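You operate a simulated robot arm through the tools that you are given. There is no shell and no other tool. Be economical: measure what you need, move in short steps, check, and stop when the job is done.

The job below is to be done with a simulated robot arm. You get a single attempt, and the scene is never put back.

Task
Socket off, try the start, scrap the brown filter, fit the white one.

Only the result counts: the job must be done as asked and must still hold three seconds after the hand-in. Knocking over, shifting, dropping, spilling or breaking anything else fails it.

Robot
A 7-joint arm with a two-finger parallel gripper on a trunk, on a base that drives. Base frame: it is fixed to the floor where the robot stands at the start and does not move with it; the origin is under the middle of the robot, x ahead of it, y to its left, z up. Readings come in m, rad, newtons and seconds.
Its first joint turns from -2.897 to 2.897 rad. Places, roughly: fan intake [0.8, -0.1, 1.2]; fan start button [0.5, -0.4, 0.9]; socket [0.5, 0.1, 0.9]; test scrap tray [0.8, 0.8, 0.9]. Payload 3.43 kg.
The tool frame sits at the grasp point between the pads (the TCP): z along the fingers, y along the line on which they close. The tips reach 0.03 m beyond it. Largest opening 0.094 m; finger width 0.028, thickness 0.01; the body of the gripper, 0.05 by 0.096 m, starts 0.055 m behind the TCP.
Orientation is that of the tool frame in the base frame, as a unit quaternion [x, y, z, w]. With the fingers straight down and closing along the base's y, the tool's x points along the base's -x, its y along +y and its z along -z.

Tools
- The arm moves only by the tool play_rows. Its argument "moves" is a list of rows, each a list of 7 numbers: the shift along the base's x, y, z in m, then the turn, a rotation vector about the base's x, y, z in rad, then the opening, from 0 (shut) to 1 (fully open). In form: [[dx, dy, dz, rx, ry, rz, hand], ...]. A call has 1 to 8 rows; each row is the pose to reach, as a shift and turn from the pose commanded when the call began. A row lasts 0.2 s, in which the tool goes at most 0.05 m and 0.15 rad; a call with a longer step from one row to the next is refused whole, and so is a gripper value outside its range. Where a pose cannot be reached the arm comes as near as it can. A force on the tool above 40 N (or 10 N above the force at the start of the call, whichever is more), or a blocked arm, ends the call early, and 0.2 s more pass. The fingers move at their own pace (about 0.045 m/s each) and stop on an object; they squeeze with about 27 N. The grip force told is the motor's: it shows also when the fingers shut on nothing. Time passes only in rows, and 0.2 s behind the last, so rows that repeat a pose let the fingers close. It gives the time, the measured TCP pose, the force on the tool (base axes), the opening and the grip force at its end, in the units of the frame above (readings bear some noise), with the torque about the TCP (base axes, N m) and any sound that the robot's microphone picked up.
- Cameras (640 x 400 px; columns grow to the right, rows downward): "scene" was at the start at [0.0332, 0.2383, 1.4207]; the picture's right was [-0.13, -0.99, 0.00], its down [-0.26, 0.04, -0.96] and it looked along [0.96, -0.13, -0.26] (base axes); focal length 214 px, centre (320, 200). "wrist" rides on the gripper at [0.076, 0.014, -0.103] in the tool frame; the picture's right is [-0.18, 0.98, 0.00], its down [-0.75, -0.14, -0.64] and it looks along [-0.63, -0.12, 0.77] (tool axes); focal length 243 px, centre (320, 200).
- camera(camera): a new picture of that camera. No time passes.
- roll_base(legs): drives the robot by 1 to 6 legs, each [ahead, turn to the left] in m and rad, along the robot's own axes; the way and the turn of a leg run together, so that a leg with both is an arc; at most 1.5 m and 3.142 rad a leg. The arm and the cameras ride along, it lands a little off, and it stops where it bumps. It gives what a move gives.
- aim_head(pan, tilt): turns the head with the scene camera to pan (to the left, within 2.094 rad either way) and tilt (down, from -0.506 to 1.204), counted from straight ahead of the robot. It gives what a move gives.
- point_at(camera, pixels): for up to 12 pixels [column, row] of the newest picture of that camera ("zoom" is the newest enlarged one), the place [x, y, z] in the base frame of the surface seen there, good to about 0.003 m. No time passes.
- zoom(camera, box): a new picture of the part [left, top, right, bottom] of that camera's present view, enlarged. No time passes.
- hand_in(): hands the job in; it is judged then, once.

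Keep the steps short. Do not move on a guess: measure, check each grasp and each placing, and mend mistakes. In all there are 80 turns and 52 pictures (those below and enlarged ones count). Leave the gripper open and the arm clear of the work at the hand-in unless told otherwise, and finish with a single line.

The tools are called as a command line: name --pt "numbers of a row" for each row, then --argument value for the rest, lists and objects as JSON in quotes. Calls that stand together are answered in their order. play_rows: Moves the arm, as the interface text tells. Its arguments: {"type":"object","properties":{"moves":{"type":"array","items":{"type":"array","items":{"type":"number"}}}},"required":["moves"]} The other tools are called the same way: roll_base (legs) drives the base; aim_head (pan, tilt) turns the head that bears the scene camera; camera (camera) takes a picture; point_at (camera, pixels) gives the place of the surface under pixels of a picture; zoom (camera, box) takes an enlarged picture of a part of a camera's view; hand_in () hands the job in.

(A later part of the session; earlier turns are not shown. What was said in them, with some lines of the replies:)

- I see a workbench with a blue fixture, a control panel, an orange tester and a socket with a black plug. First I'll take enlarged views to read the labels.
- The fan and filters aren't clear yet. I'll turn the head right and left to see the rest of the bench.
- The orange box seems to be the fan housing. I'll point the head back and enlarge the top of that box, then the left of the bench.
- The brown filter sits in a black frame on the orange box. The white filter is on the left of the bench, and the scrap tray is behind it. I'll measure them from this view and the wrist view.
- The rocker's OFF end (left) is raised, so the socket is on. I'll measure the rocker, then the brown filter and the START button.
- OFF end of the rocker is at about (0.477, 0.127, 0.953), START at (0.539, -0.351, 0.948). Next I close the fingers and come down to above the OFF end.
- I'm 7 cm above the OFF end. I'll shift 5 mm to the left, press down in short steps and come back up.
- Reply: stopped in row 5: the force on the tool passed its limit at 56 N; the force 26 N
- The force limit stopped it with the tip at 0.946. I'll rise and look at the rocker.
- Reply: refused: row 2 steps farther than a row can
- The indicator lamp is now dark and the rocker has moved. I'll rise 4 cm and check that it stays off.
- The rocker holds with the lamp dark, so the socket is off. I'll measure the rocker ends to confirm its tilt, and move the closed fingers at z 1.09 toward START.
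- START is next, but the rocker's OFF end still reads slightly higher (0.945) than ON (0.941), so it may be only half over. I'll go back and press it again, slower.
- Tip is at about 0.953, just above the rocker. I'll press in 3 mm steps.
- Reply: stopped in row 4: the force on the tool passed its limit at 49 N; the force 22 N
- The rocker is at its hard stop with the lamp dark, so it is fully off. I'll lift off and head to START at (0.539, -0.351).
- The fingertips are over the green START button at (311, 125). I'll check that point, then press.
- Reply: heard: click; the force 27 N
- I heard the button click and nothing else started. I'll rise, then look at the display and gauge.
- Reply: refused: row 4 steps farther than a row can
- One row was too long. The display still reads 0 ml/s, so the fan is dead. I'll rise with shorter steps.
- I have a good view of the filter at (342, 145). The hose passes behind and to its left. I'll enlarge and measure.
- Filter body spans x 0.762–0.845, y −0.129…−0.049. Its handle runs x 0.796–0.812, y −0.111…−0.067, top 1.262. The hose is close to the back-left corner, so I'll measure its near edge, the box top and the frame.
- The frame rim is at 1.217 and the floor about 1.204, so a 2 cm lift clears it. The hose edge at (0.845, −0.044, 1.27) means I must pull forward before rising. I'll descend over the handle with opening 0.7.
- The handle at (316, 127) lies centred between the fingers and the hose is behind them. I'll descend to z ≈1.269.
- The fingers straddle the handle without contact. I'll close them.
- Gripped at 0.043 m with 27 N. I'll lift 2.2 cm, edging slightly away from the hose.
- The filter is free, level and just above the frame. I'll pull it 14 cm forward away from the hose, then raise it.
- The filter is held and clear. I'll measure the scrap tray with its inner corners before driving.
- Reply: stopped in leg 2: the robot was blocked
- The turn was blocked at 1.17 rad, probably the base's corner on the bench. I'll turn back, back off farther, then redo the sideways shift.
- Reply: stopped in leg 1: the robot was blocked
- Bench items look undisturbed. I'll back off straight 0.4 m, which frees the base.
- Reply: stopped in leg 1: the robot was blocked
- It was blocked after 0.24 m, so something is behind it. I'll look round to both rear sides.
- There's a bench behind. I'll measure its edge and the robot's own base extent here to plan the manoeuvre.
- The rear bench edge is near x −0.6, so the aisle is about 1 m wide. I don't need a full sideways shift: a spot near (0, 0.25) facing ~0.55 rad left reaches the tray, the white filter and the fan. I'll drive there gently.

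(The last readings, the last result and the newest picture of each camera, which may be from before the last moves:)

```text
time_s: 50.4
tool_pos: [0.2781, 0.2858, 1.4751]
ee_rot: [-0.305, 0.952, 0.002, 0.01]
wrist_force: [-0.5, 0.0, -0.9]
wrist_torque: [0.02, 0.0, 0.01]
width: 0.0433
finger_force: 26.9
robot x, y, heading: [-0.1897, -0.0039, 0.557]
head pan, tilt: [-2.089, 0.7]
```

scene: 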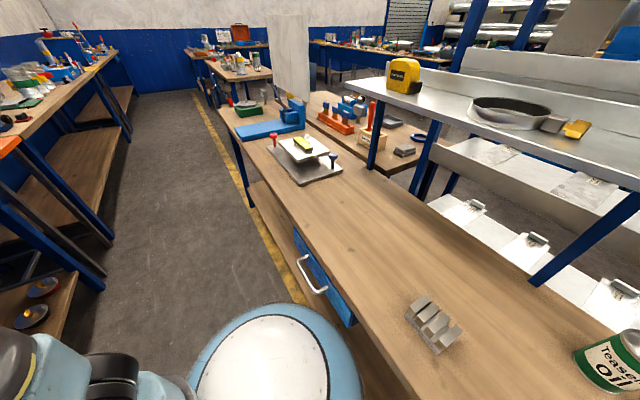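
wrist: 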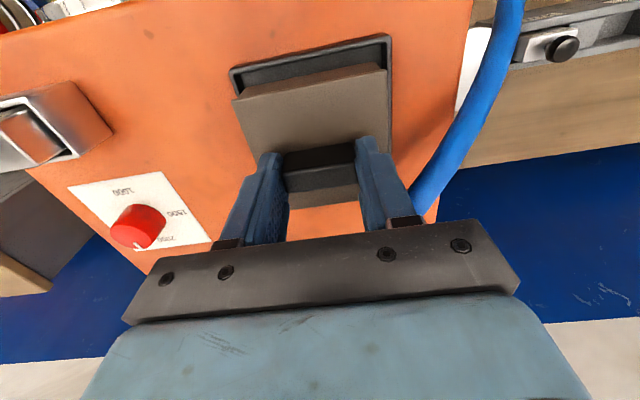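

That went freely. Next an arc to the left and a little ahead.

roll_base --legs '[[0.2, 0.35], [0.13, 0]]'

aim_head --pan -0.2 --tilt 0.7

camera --camera "scene"

```text
time_s: 53.0
tool_pos: [0.3727, 0.6666, 1.4779]
ee_rot: [-0.47, 0.883, 0.004, 0.009]
wrist_force: [-0.7, 1.4, -1.1]
wrist_torque: [-0.02, -0.04, -0.06]
width: 0.0435
finger_force: 27.4
robot x, y, heading: [0.0408, 0.2283, 0.91]
head pan, tilt: [-2.089, 0.7]
```

```text
time_s: 54.8
tool_pos: [0.3726, 0.6649, 1.4773]
ee_rot: [-0.47, 0.882, 0.004, 0.009]
wrist_force: [0.5, 0.4, -0.5]
wrist_torque: [0.0, 0.0, 0.03]
width: 0.0435
finger_force: 26.6
robot x, y, heading: [0.0405, 0.2304, 0.913]
head pan, tilt: [-0.201, 0.7]
```

```text
18 pictures are left
```

scene: 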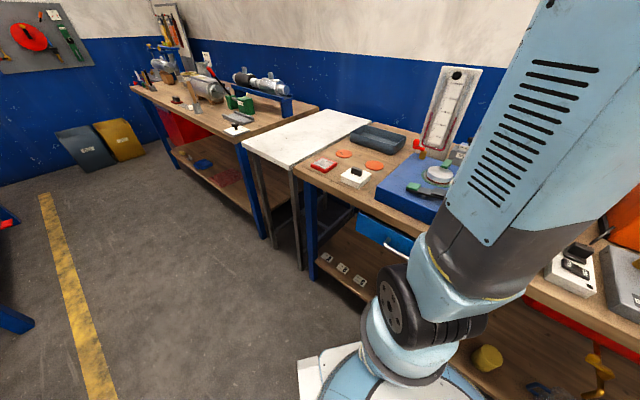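

Good position. I'll enlarge the tray and white filter to measure them from here.

zoom --camera "scene" --box '[300, 110, 430, 200]'

```text
4.44 times, centred on (365, 155) of scene
```

zoom: 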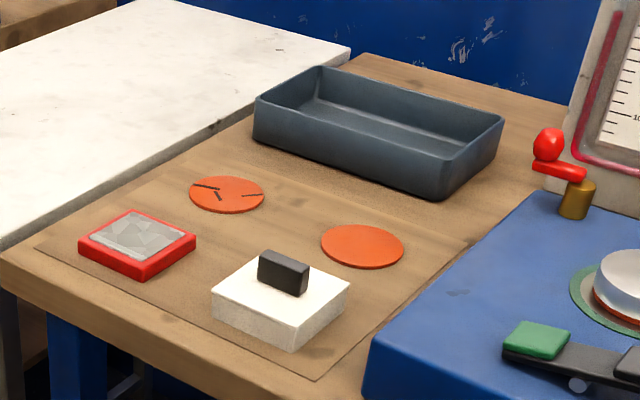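

point_at --camera "zoom" --pixels '[[256, 98], [322, 68], [500, 117], [445, 163], [390, 135], [440, 145], [350, 110], [322, 80], [470, 130], [400, 130]]'

point_at --camera "zoom" --pixels '[[262, 262], [304, 274], [283, 253], [309, 262], [215, 291], [292, 325], [346, 290], [270, 255], [281, 275], [303, 290], [292, 262], [255, 310]]'

```text
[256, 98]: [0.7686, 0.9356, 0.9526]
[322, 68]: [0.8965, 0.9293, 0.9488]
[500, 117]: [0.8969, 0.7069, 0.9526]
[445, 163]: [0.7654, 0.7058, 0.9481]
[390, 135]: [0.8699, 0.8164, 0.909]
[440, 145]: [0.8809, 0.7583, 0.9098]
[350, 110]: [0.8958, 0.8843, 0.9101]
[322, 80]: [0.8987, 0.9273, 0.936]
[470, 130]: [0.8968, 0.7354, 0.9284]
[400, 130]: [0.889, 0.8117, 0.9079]
```

```text
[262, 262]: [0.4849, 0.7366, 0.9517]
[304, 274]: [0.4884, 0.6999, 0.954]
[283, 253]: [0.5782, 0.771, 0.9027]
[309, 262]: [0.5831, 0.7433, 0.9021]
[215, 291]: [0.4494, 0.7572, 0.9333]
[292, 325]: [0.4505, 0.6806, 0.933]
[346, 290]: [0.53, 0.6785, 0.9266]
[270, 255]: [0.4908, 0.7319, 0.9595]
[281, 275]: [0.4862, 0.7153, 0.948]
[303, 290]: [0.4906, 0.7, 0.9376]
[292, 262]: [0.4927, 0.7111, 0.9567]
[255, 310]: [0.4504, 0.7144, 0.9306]
```

Tray interior: x 0.77–0.89, y 0.71–0.93, floor 0.909. White filter: centre about (0.491, 0.719), handle y 0.698–0.738, top about 0.958, aligned with the base axes. I'll turn the tool back by −0.98 rad while moving out toward the tray.

play_rows --pt "0.03 0.012 -0.02 -0.001 0.003 -0.14 0.2" --pt "0.06 0.024 -0.04 -0.002 0.006 -0.28 0.2" --pt "0.09 0.036 -0.06 -0.003 0.009 -0.42 0.2" --pt "0.12 0.05 -0.08 -0.005 0.012 -0.56 0.2" --pt "0.15 0.064 -0.1 -0.006 0.015 -0.7 0.2" --pt "0.18 0.078 -0.12 -0.007 0.017 -0.84 0.2" --pt "0.21 0.09 -0.14 -0.008 0.019 -0.981 0.2" --pt "0.25 0.1 -0.16 -0.008 0.019 -0.981 0.2"

```text
time_s: 56.6
tool_pos: [0.6243, 0.7649, 1.3192]
ee_rot: [0.002, 1.0, 0.002, 0.001]
wrist_force: [-1.2, 0.1, 0.1]
wrist_torque: [0.03, -0.01, -0.05]
width: 0.0433
finger_force: 27.0
robot x, y, heading: [0.0414, 0.2257, 0.913]
head pan, tilt: [-0.201, 0.7]
```

The tool is square again at (0.624, 0.765, 1.319). I'll move over the tray and partway down.

play_rows --pt "0.04 0.003 -0.02 0 0 0 0.2" --pt "0.08 0.006 -0.04 0 0 0 0.2" --pt "0.12 0.009 -0.065 0 0 0 0.2" --pt "0.16 0.012 -0.09 0 0 0 0.2" --pt "0.195 0.015 -0.12 0 0 0 0.2" --pt "0.206 0.018 -0.165 0 0 0 0.2" --pt "0.206 0.018 -0.21 0 0 0 0.2" --pt "0.206 0.018 -0.25 0 0 0 0.2"

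zoom --camera "scene" --box '[300, 90, 440, 190]'

```text
time_s: 58.4
tool_pos: [0.83, 0.7835, 1.0656]
ee_rot: [0.002, 1.0, 0.0, 0.0]
wrist_force: [0.3, -0.2, -1.0]
wrist_torque: [0.01, 0.01, -0.02]
width: 0.0435
finger_force: 26.9
robot x, y, heading: [0.0418, 0.2241, 0.909]
head pan, tilt: [-0.201, 0.7]
```

```text
4.00 times, centred on (370, 140) of scene
```

zoom: 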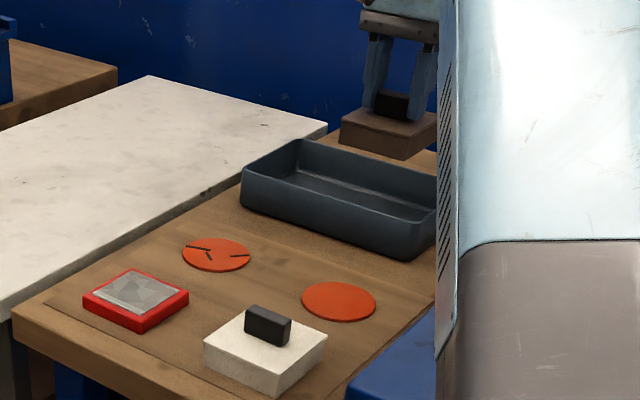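

The filter hangs over the tray, bottom at about z 1.0. I'll lower it to about 5 mm over the tray floor.

play_rows --pt "0 0 -0.04 0 0 0 0.2" --pt "0 0 -0.07 0 0 0 0.2" --pt "0 0 -0.083 0 0 0 0.2" --pt "0 0 -0.088 0 0 0 0.2"

zoom --camera "scene" --box '[300, 90, 440, 190]'

```text
time_s: 59.4
tool_pos: [0.829, 0.7844, 0.9783]
ee_rot: [0.002, 1.0, 0.0, 0.0]
wrist_force: [0.1, -0.1, -0.9]
wrist_torque: [0.05, -0.01, 0.02]
width: 0.0435
finger_force: 27.0
robot x, y, heading: [0.0386, 0.2232, 0.911]
head pan, tilt: [-0.201, 0.7]
```

```text
4.00 times, centred on (370, 140) of scene
```

zoom: 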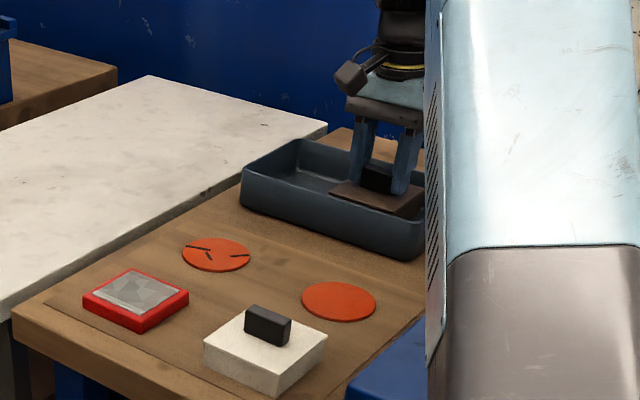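

The filter is inside the tray with no contact force yet. I'll lower 3 mm more and open.

play_rows --pt "0 0 -0.003 0 0 0 0.2" --pt "0 0 -0.003 0 0 0 0.5" --pt "0 0 -0.003 0 0 0 0.7" --pt "0 0 -0.003 0 0 0 0.7" --pt "0 0 0.03 0 0 0 0.7" --pt "0 0 0.07 0 0 0 0.7" --pt "0 0 0.11 0 0 0 0.7" --pt "0 0 0.155 0 0 0 0.7"

camera --camera "wrist"

```text
time_s: 61.2
tool_pos: [0.8296, 0.7859, 1.1356]
ee_rot: [0.003, 1.0, 0.001, -0.001]
wrist_force: [0.5, 0.1, -0.4]
wrist_torque: [0.0, -0.02, 0.0]
width: 0.0656
finger_force: 0.0
robot x, y, heading: [0.0425, 0.2252, 0.915]
head pan, tilt: [-0.201, 0.7]
```

```text
14 pictures are left
```

wrist: 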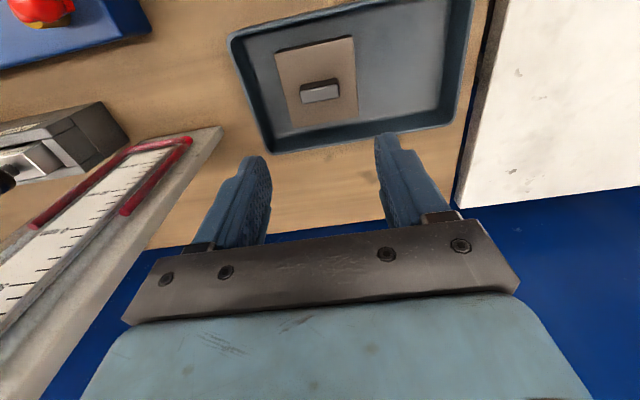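

The brown filter lies flat in the tray. I'll move over to the white one at (0.491, 0.719).

play_rows --pt "-0.045 -0.008 0 0 0 0 0.7" --pt "-0.09 -0.017 0 0 0 0 0.7" --pt "-0.135 -0.026 0 0 0 0 0.7" --pt "-0.18 -0.035 0 0 0 0 0.7" --pt "-0.225 -0.045 -0.01 0 0 0 0.7" --pt "-0.27 -0.054 -0.02 0 0 0 0.7" --pt "-0.312 -0.062 -0.03 0 0 0 0.7" --pt "-0.338 -0.067 -0.06 0 0 0 0.7"

camera --camera "wrist"

```text
time_s: 63.0
tool_pos: [0.4925, 0.7147, 1.0739]
ee_rot: [0.002, 1.0, 0.0, 0.0]
wrist_force: [0.7, -0.2, -1.1]
wrist_torque: [-0.04, 0.06, 0.01]
width: 0.0658
finger_force: 0.2
robot x, y, heading: [0.0379, 0.2233, 0.916]
head pan, tilt: [-0.201, 0.7]
```

```text
13 pictures are left
```

wrist: 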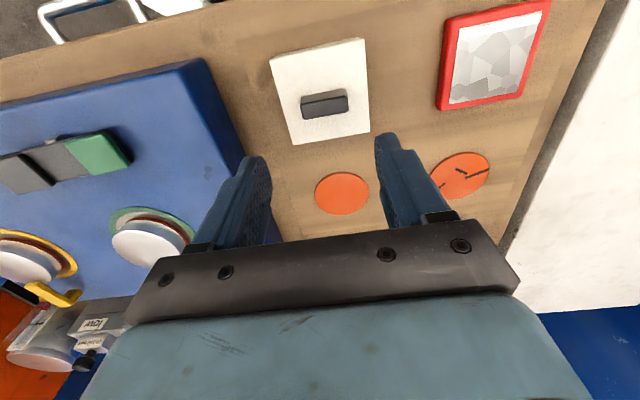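

The white filter is in view at (320, 90). I'll measure its corners and handle.

point_at --camera "wrist" --pixels '[[302, 105], [346, 96], [304, 115], [346, 107], [271, 60], [362, 40], [295, 142], [368, 132], [325, 108], [325, 113], [285, 90], [365, 80]]'

```text
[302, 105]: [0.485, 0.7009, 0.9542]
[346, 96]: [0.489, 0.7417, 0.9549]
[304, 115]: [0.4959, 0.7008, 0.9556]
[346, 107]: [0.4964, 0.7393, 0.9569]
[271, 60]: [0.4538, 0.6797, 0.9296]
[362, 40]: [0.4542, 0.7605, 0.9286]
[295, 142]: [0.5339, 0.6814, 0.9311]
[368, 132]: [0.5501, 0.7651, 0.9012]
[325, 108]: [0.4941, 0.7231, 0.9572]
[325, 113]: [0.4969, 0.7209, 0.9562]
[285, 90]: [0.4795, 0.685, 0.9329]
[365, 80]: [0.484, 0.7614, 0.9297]
```

Centre is (0.493, 0.720), body top 0.931. I'll descend to z ≈0.966 and close.

play_rows --pt "0 0.003 -0.04 0 0 0 0.7" --pt "0 0.003 -0.08 0 0 0 0.7" --pt "0 0.003 -0.1 0 0 0 0.7" --pt "0 0.003 -0.107 0 0 0 0.7" --pt "0 0.003 -0.107 0 0 0 0.7"

play_rows --pt "0 0 0 0 0 0 0.5" --pt "0 0 0 0 0 0 0.3" --pt "0 0 0 0 0 0 0.2" --pt "0 0 0 0 0 0 0.2"

```text
time_s: 64.2
tool_pos: [0.4921, 0.7186, 0.9661]
ee_rot: [0.002, 1.0, 0.0, 0.0]
wrist_force: [0.1, -0.8, 0.4]
wrist_torque: [0.0, -0.02, 0.0]
width: 0.0655
finger_force: 0.1
robot x, y, heading: [0.037, 0.2252, 0.914]
head pan, tilt: [-0.201, 0.7]
```

```text
time_s: 65.2
tool_pos: [0.4925, 0.7186, 0.9664]
ee_rot: [0.002, 1.0, 0.0, 0.0]
wrist_force: [-0.2, 0.0, -0.2]
wrist_torque: [0.0, -0.07, 0.01]
width: 0.0433
finger_force: 26.7
robot x, y, heading: [0.0423, 0.2245, 0.909]
head pan, tilt: [-0.201, 0.7]
```

Gripped at 0.043 m. I'll lift it straight up and check.

play_rows --pt "0 0 0.03 0 0 0 0.2" --pt "0 0 0.08 0 0 0 0.2" --pt "0 0 0.13 0 0 0 0.2" --pt "0 0 0.18 0 0 0 0.2" --pt "0.01 0 0.228 0 0 0 0.2" --pt "0.02 0 0.276 0 0 0 0.2" --pt "0.03 0 0.324 0 0 0 0.2" --pt "0.04 0 0.372 0 0 0 0.2"

camera --camera "wrist"

```text
time_s: 67.0
tool_pos: [0.5312, 0.7191, 1.3404]
ee_rot: [0.001, 1.0, 0.0, 0.0]
wrist_force: [-1.5, -0.8, -1.1]
wrist_torque: [0.0, 0.01, -0.01]
width: 0.0434
finger_force: 27.3
robot x, y, heading: [0.0389, 0.2253, 0.91]
head pan, tilt: [-0.201, 0.7]
```

```text
12 pictures are left
```

wrist: 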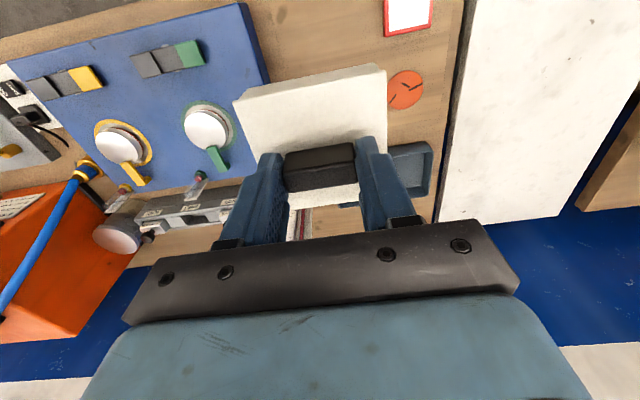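

The white filter hangs level. I'll carry it right at x ≈0.6 and z ≈1.42, above everything.

play_rows --pt "0.02 -0.04 0.02 0 0 0 0.2" --pt "0.04 -0.08 0.04 0 0 0 0.2" --pt "0.06 -0.12 0.06 0 0 0 0.2" --pt "0.075 -0.16 0.08 0 0 0 0.2" --pt "0.08 -0.208 0.08 0 0 0 0.2" --pt "0.08 -0.256 0.08 0 0 0 0.2" --pt "0.08 -0.304 0.08 0 0 0 0.2" --pt "0.08 -0.352 0.08 0 0 0 0.2"

play_rows --pt "0 -0.048 0 0 0 0 0.2" --pt "0 -0.096 0 0 0 0 0.2" --pt "0 -0.144 0 0 0 0 0.2" --pt "0 -0.192 0 0 0 0 0.2" --pt "0 -0.24 0 0 0 0 0.2" --pt "0 -0.288 0 0 0 0 0.2" --pt "0 -0.336 0 0 0 0 0.2" --pt "0.005 -0.384 0 0 0 0 0.2"

```text
time_s: 68.8
tool_pos: [0.613, 0.3677, 1.4179]
ee_rot: [0.001, 1.0, 0.0, -0.001]
wrist_force: [0.7, 0.5, -0.7]
wrist_torque: [-0.01, 0.03, -0.03]
width: 0.0434
finger_force: 27.0
robot x, y, heading: [0.0424, 0.2235, 0.913]
head pan, tilt: [-0.201, 0.7]
```

```text
time_s: 70.6
tool_pos: [0.6152, -0.0169, 1.4192]
ee_rot: [0.001, 1.0, 0.0, 0.001]
wrist_force: [-0.4, 0.8, -0.5]
wrist_torque: [-0.09, -0.01, 0.03]
width: 0.0432
finger_force: 27.0
robot x, y, heading: [0.044, 0.2265, 0.91]
head pan, tilt: [-0.201, 0.7]
```

I'll move in front of the frame, a bit right, and lower to z ≈1.31 (filter bottom about 1.245), then look.

play_rows --pt "0.01 -0.04 0 0 0 0 0.2" --pt "0.02 -0.073 -0.01 0 0 0 0.2" --pt "0.03 -0.073 -0.05 0 0 0 0.2" --pt "0.035 -0.073 -0.09 0 0 0 0.2" --pt "0.035 -0.073 -0.11 0 0 0 0.2"

camera --camera "wrist"

```text
time_s: 71.8
tool_pos: [0.6507, -0.0915, 1.3095]
ee_rot: [0.001, 1.0, -0.001, 0.001]
wrist_force: [-0.3, -0.3, -1.0]
wrist_torque: [0.01, 0.0, 0.05]
width: 0.0435
finger_force: 27.4
robot x, y, heading: [0.0415, 0.2274, 0.907]
head pan, tilt: [-0.201, 0.7]
```

```text
11 pictures are left
```

wrist: 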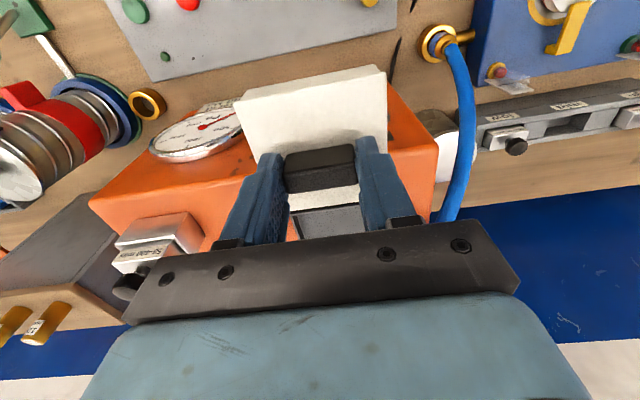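

The frame is visible below/behind the held filter at (325, 220). I'll measure the held filter's corners and the frame to align them, and aim the head at the fan.

point_at --camera "wrist" --pixels '[[240, 104], [382, 74], [310, 90], [248, 150], [386, 130], [345, 196], [315, 148], [300, 235], [355, 212]]'

aim_head --pan -1.4 --tilt 0.3

camera --camera "scene"

```text
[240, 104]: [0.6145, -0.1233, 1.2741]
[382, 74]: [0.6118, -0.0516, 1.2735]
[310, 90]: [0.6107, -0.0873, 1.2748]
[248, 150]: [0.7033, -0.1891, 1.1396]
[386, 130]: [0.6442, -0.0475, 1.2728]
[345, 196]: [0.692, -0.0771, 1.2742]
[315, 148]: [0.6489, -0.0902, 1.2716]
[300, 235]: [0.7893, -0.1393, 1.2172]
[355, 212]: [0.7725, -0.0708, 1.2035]
```

```text
time_s: 73.2
tool_pos: [0.6512, -0.0914, 1.3098]
ee_rot: [0.001, 1.0, 0.0, 0.0]
wrist_force: [0.5, -0.8, -1.8]
wrist_torque: [0.04, -0.01, 0.01]
width: 0.0434
finger_force: 26.8
robot x, y, heading: [0.0443, 0.2232, 0.911]
head pan, tilt: [-1.4, 0.3]
```

```text
10 pictures are left
```

scene: 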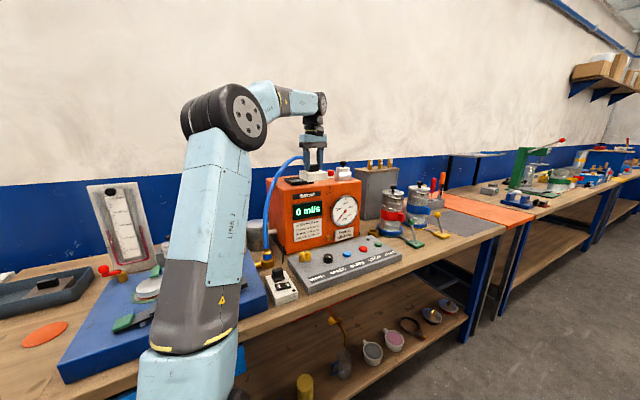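

The held filter is centred on the TCP (top 1.2735). I'll go forward at TCP z ≈1.291, keeping clear of the hose, to x ≈0.798.

play_rows --pt "0.03 0 -0.01 0 0 0 0.2" --pt "0.065 0 -0.018 0 0 0 0.2" --pt "0.1 0 -0.018 0 0 0 0.2" --pt "0.125 0 -0.018 0 0 0 0.2" --pt "0.14 0 -0.018 0 0 0 0.2" --pt "0.147 0 -0.018 0 0 0 0.2" --pt "0.147 0 -0.018 0 0 0 0.2"

zoom --camera "scene" --box '[260, 140, 360, 210]'

camera --camera "wrist"

```text
time_s: 74.8
tool_pos: [0.7977, -0.0908, 1.2916]
ee_rot: [0.002, 1.0, -0.001, -0.001]
wrist_force: [0.2, 0.3, -0.7]
wrist_torque: [-0.01, 0.0, -0.01]
width: 0.0433
finger_force: 26.8
robot x, y, heading: [0.0418, 0.2229, 0.914]
head pan, tilt: [-1.4, 0.3]
```

```text
5.71 times, centred on (310, 175) of scene
```

zoom: 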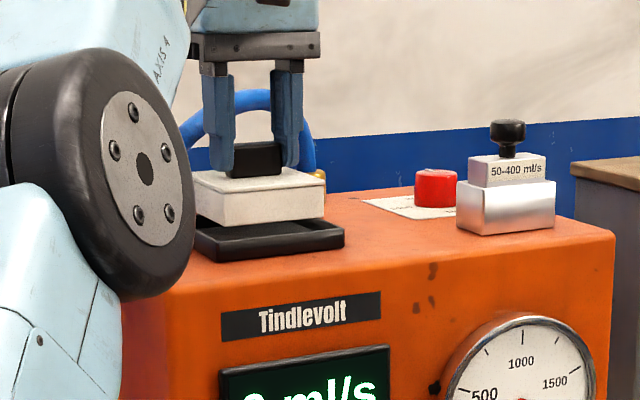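

```text
8 pictures are left
```

wrist: 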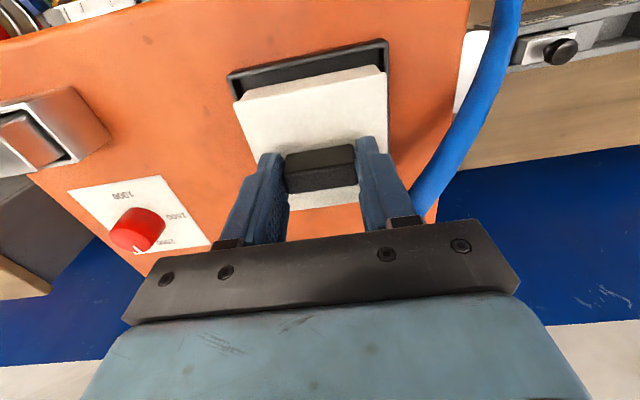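

This matches the view when the brown filter was lifted. I'll shift to (0.8015, −0.0895) and lower into the frame in small steps.

play_rows --pt "0.003 0.001 -0.003 0 0 0 0.2" --pt "0.004 0.001 -0.008 0 0 0 0.2" --pt "0.004 0.001 -0.013 0 0 0 0.2" --pt "0.004 0.001 -0.018 0 0 0 0.2" --pt "0.004 0.001 -0.021 0 0 0 0.2"

zoom --camera "wrist" --box '[200, 20, 420, 240]'

```text
time_s: 76.0
tool_pos: [0.8011, -0.0883, 1.2704]
ee_rot: [0.002, 1.0, 0.001, 0.0]
wrist_force: [-0.6, -0.8, 1.2]
wrist_torque: [0.03, -0.06, -0.02]
width: 0.0435
finger_force: 27.1
robot x, y, heading: [0.0426, 0.2235, 0.914]
head pan, tilt: [-1.4, 0.3]
```

```text
1.82 times, centred on (310, 130) of wrist
```

zoom: 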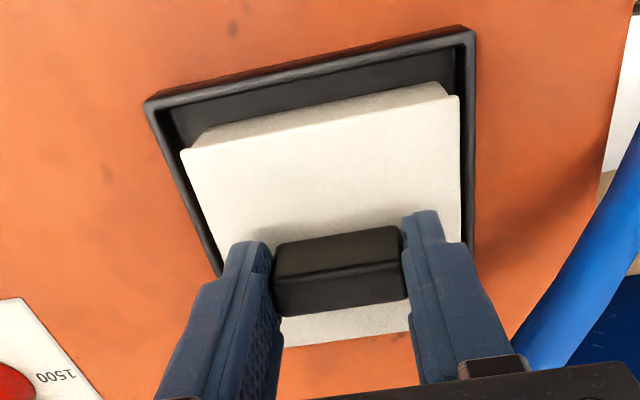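

It sits inside the frame with first contact force. I'll press 2–3 mm more to make sure it is seated, then open.

play_rows --pt "0 0 -0.0015 0 0 0 0.2" --pt "0 0 -0.003 0 0 0 0.2" --pt "0 0 -0.003 0 0 0 0.2"

```text
time_s: 76.8
tool_pos: [0.8013, -0.0878, 1.2687]
ee_rot: [0.001, 1.0, 0.0, 0.001]
wrist_force: [1.2, -4.2, 18.6]
wrist_torque: [-0.1, -0.13, 0.01]
width: 0.0436
finger_force: 26.7
robot x, y, heading: [0.0381, 0.227, 0.912]
head pan, tilt: [-1.4, 0.3]
```

18.6 N upward: it is bottomed on the seat. I'll ease off, open to 0.7 and rise.

play_rows --pt "0 0 0.002 0 0 0 0.2" --pt "0 0 0.002 0 0 0 0.5" --pt "0 0 0.002 0 0 0 0.7" --pt "0 0 0.002 0 0 0 0.7" --pt "0 0 0.03 0 0 0 0.7" --pt "0 0 0.07 0 0 0 0.7" --pt "0 0 0.11 0 0 0 0.7" --pt "-0.02 0 0.15 0 0 0 0.7"

play_rows --pt "-0.045 0 0.01 0 0 0 0.8" --pt "-0.09 0 0.02 0 0 0 1" --pt "-0.13 0 0.03 0 0 0 1" --pt "-0.15 0 0.04 0 0 0 1"

zoom --camera "wrist" --box '[240, 40, 440, 220]'

zoom --camera "scene" --box '[240, 140, 420, 310]'

```text
time_s: 78.6
tool_pos: [0.7318, -0.0578, 1.3931]
ee_rot: [0.002, 1.0, -0.004, 0.006]
wrist_force: [-2.5, 0.5, 4.4]
wrist_torque: [-0.05, -0.14, 0.0]
width: 0.0658
finger_force: 0.1
out of reach, approached as far as the arm can: row 6, 7, 8
robot x, y, heading: [0.0369, 0.2245, 0.914]
head pan, tilt: [-1.4, 0.3]
```

```text
time_s: 79.6
tool_pos: [0.5851, -0.0594, 1.4287]
ee_rot: [0.001, 1.0, 0.001, 0.001]
wrist_force: [0.7, -0.2, -0.5]
wrist_torque: [0.01, 0.04, 0.02]
width: 0.0939
finger_force: 0.1
robot x, y, heading: [0.0418, 0.2242, 0.912]
head pan, tilt: [-1.4, 0.3]
```

```text
2.22 times, centred on (340, 130) of wrist
```

zoom: 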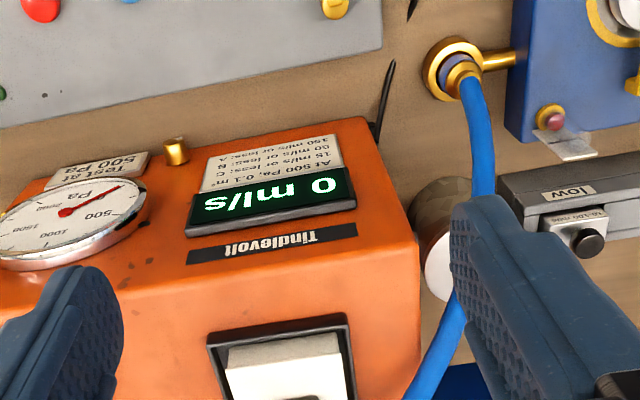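

```text
2.35 times, centred on (330, 225) of scene
```

zoom: 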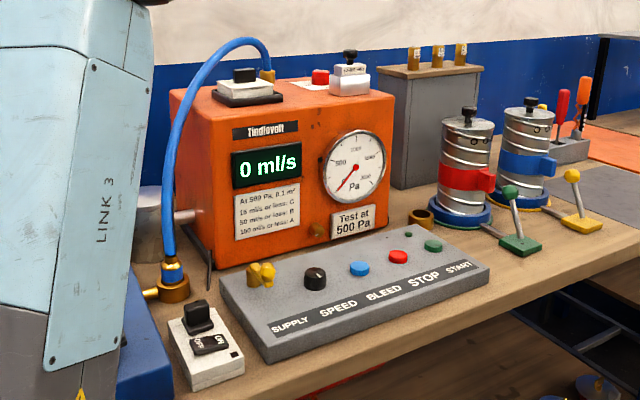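

The fan is still dead and the lamp dark. I'll enlarge the seated filter and measure its seating.

zoom --camera "scene" --box '[285, 155, 335, 190]'

```text
11.43 times, centred on (310, 172) of scene
```

zoom: 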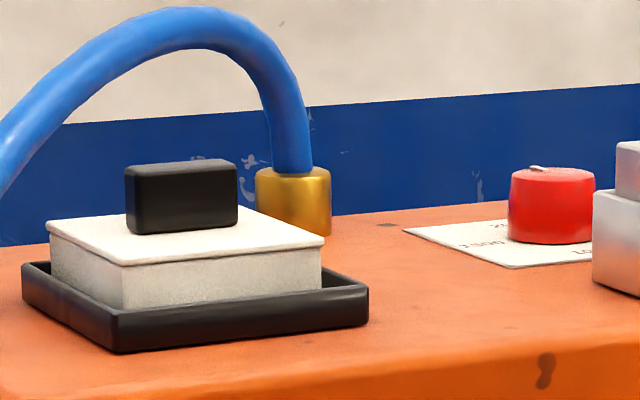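

point_at --camera "zoom" --pixels '[[50, 232], [125, 262], [320, 242], [180, 240], [123, 330], [365, 295], [26, 272], [190, 200], [235, 210], [130, 205], [330, 303]]'

```text
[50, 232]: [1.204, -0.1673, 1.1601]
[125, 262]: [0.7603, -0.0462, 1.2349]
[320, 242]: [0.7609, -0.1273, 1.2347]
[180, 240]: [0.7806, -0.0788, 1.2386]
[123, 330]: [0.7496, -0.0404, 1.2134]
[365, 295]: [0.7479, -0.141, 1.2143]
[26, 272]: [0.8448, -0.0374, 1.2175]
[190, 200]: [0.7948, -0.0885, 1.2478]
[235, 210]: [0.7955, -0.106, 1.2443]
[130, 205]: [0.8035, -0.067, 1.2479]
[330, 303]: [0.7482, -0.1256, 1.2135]
```

The white filter sits where the brown one was (front x 0.761, y −0.046…−0.127, top 1.235). The socket is off, the gripper open and the arm clear, so I'm handing in.

hand_in

```text
The job is handed in.
```

The socket is off, START was pressed and the fan stayed dead at 0 ml/s, the brown filter is in the test scrap tray, and the white one is seated in the fan intake; the base was blocked three times while driving, without visibly disturbing anything.
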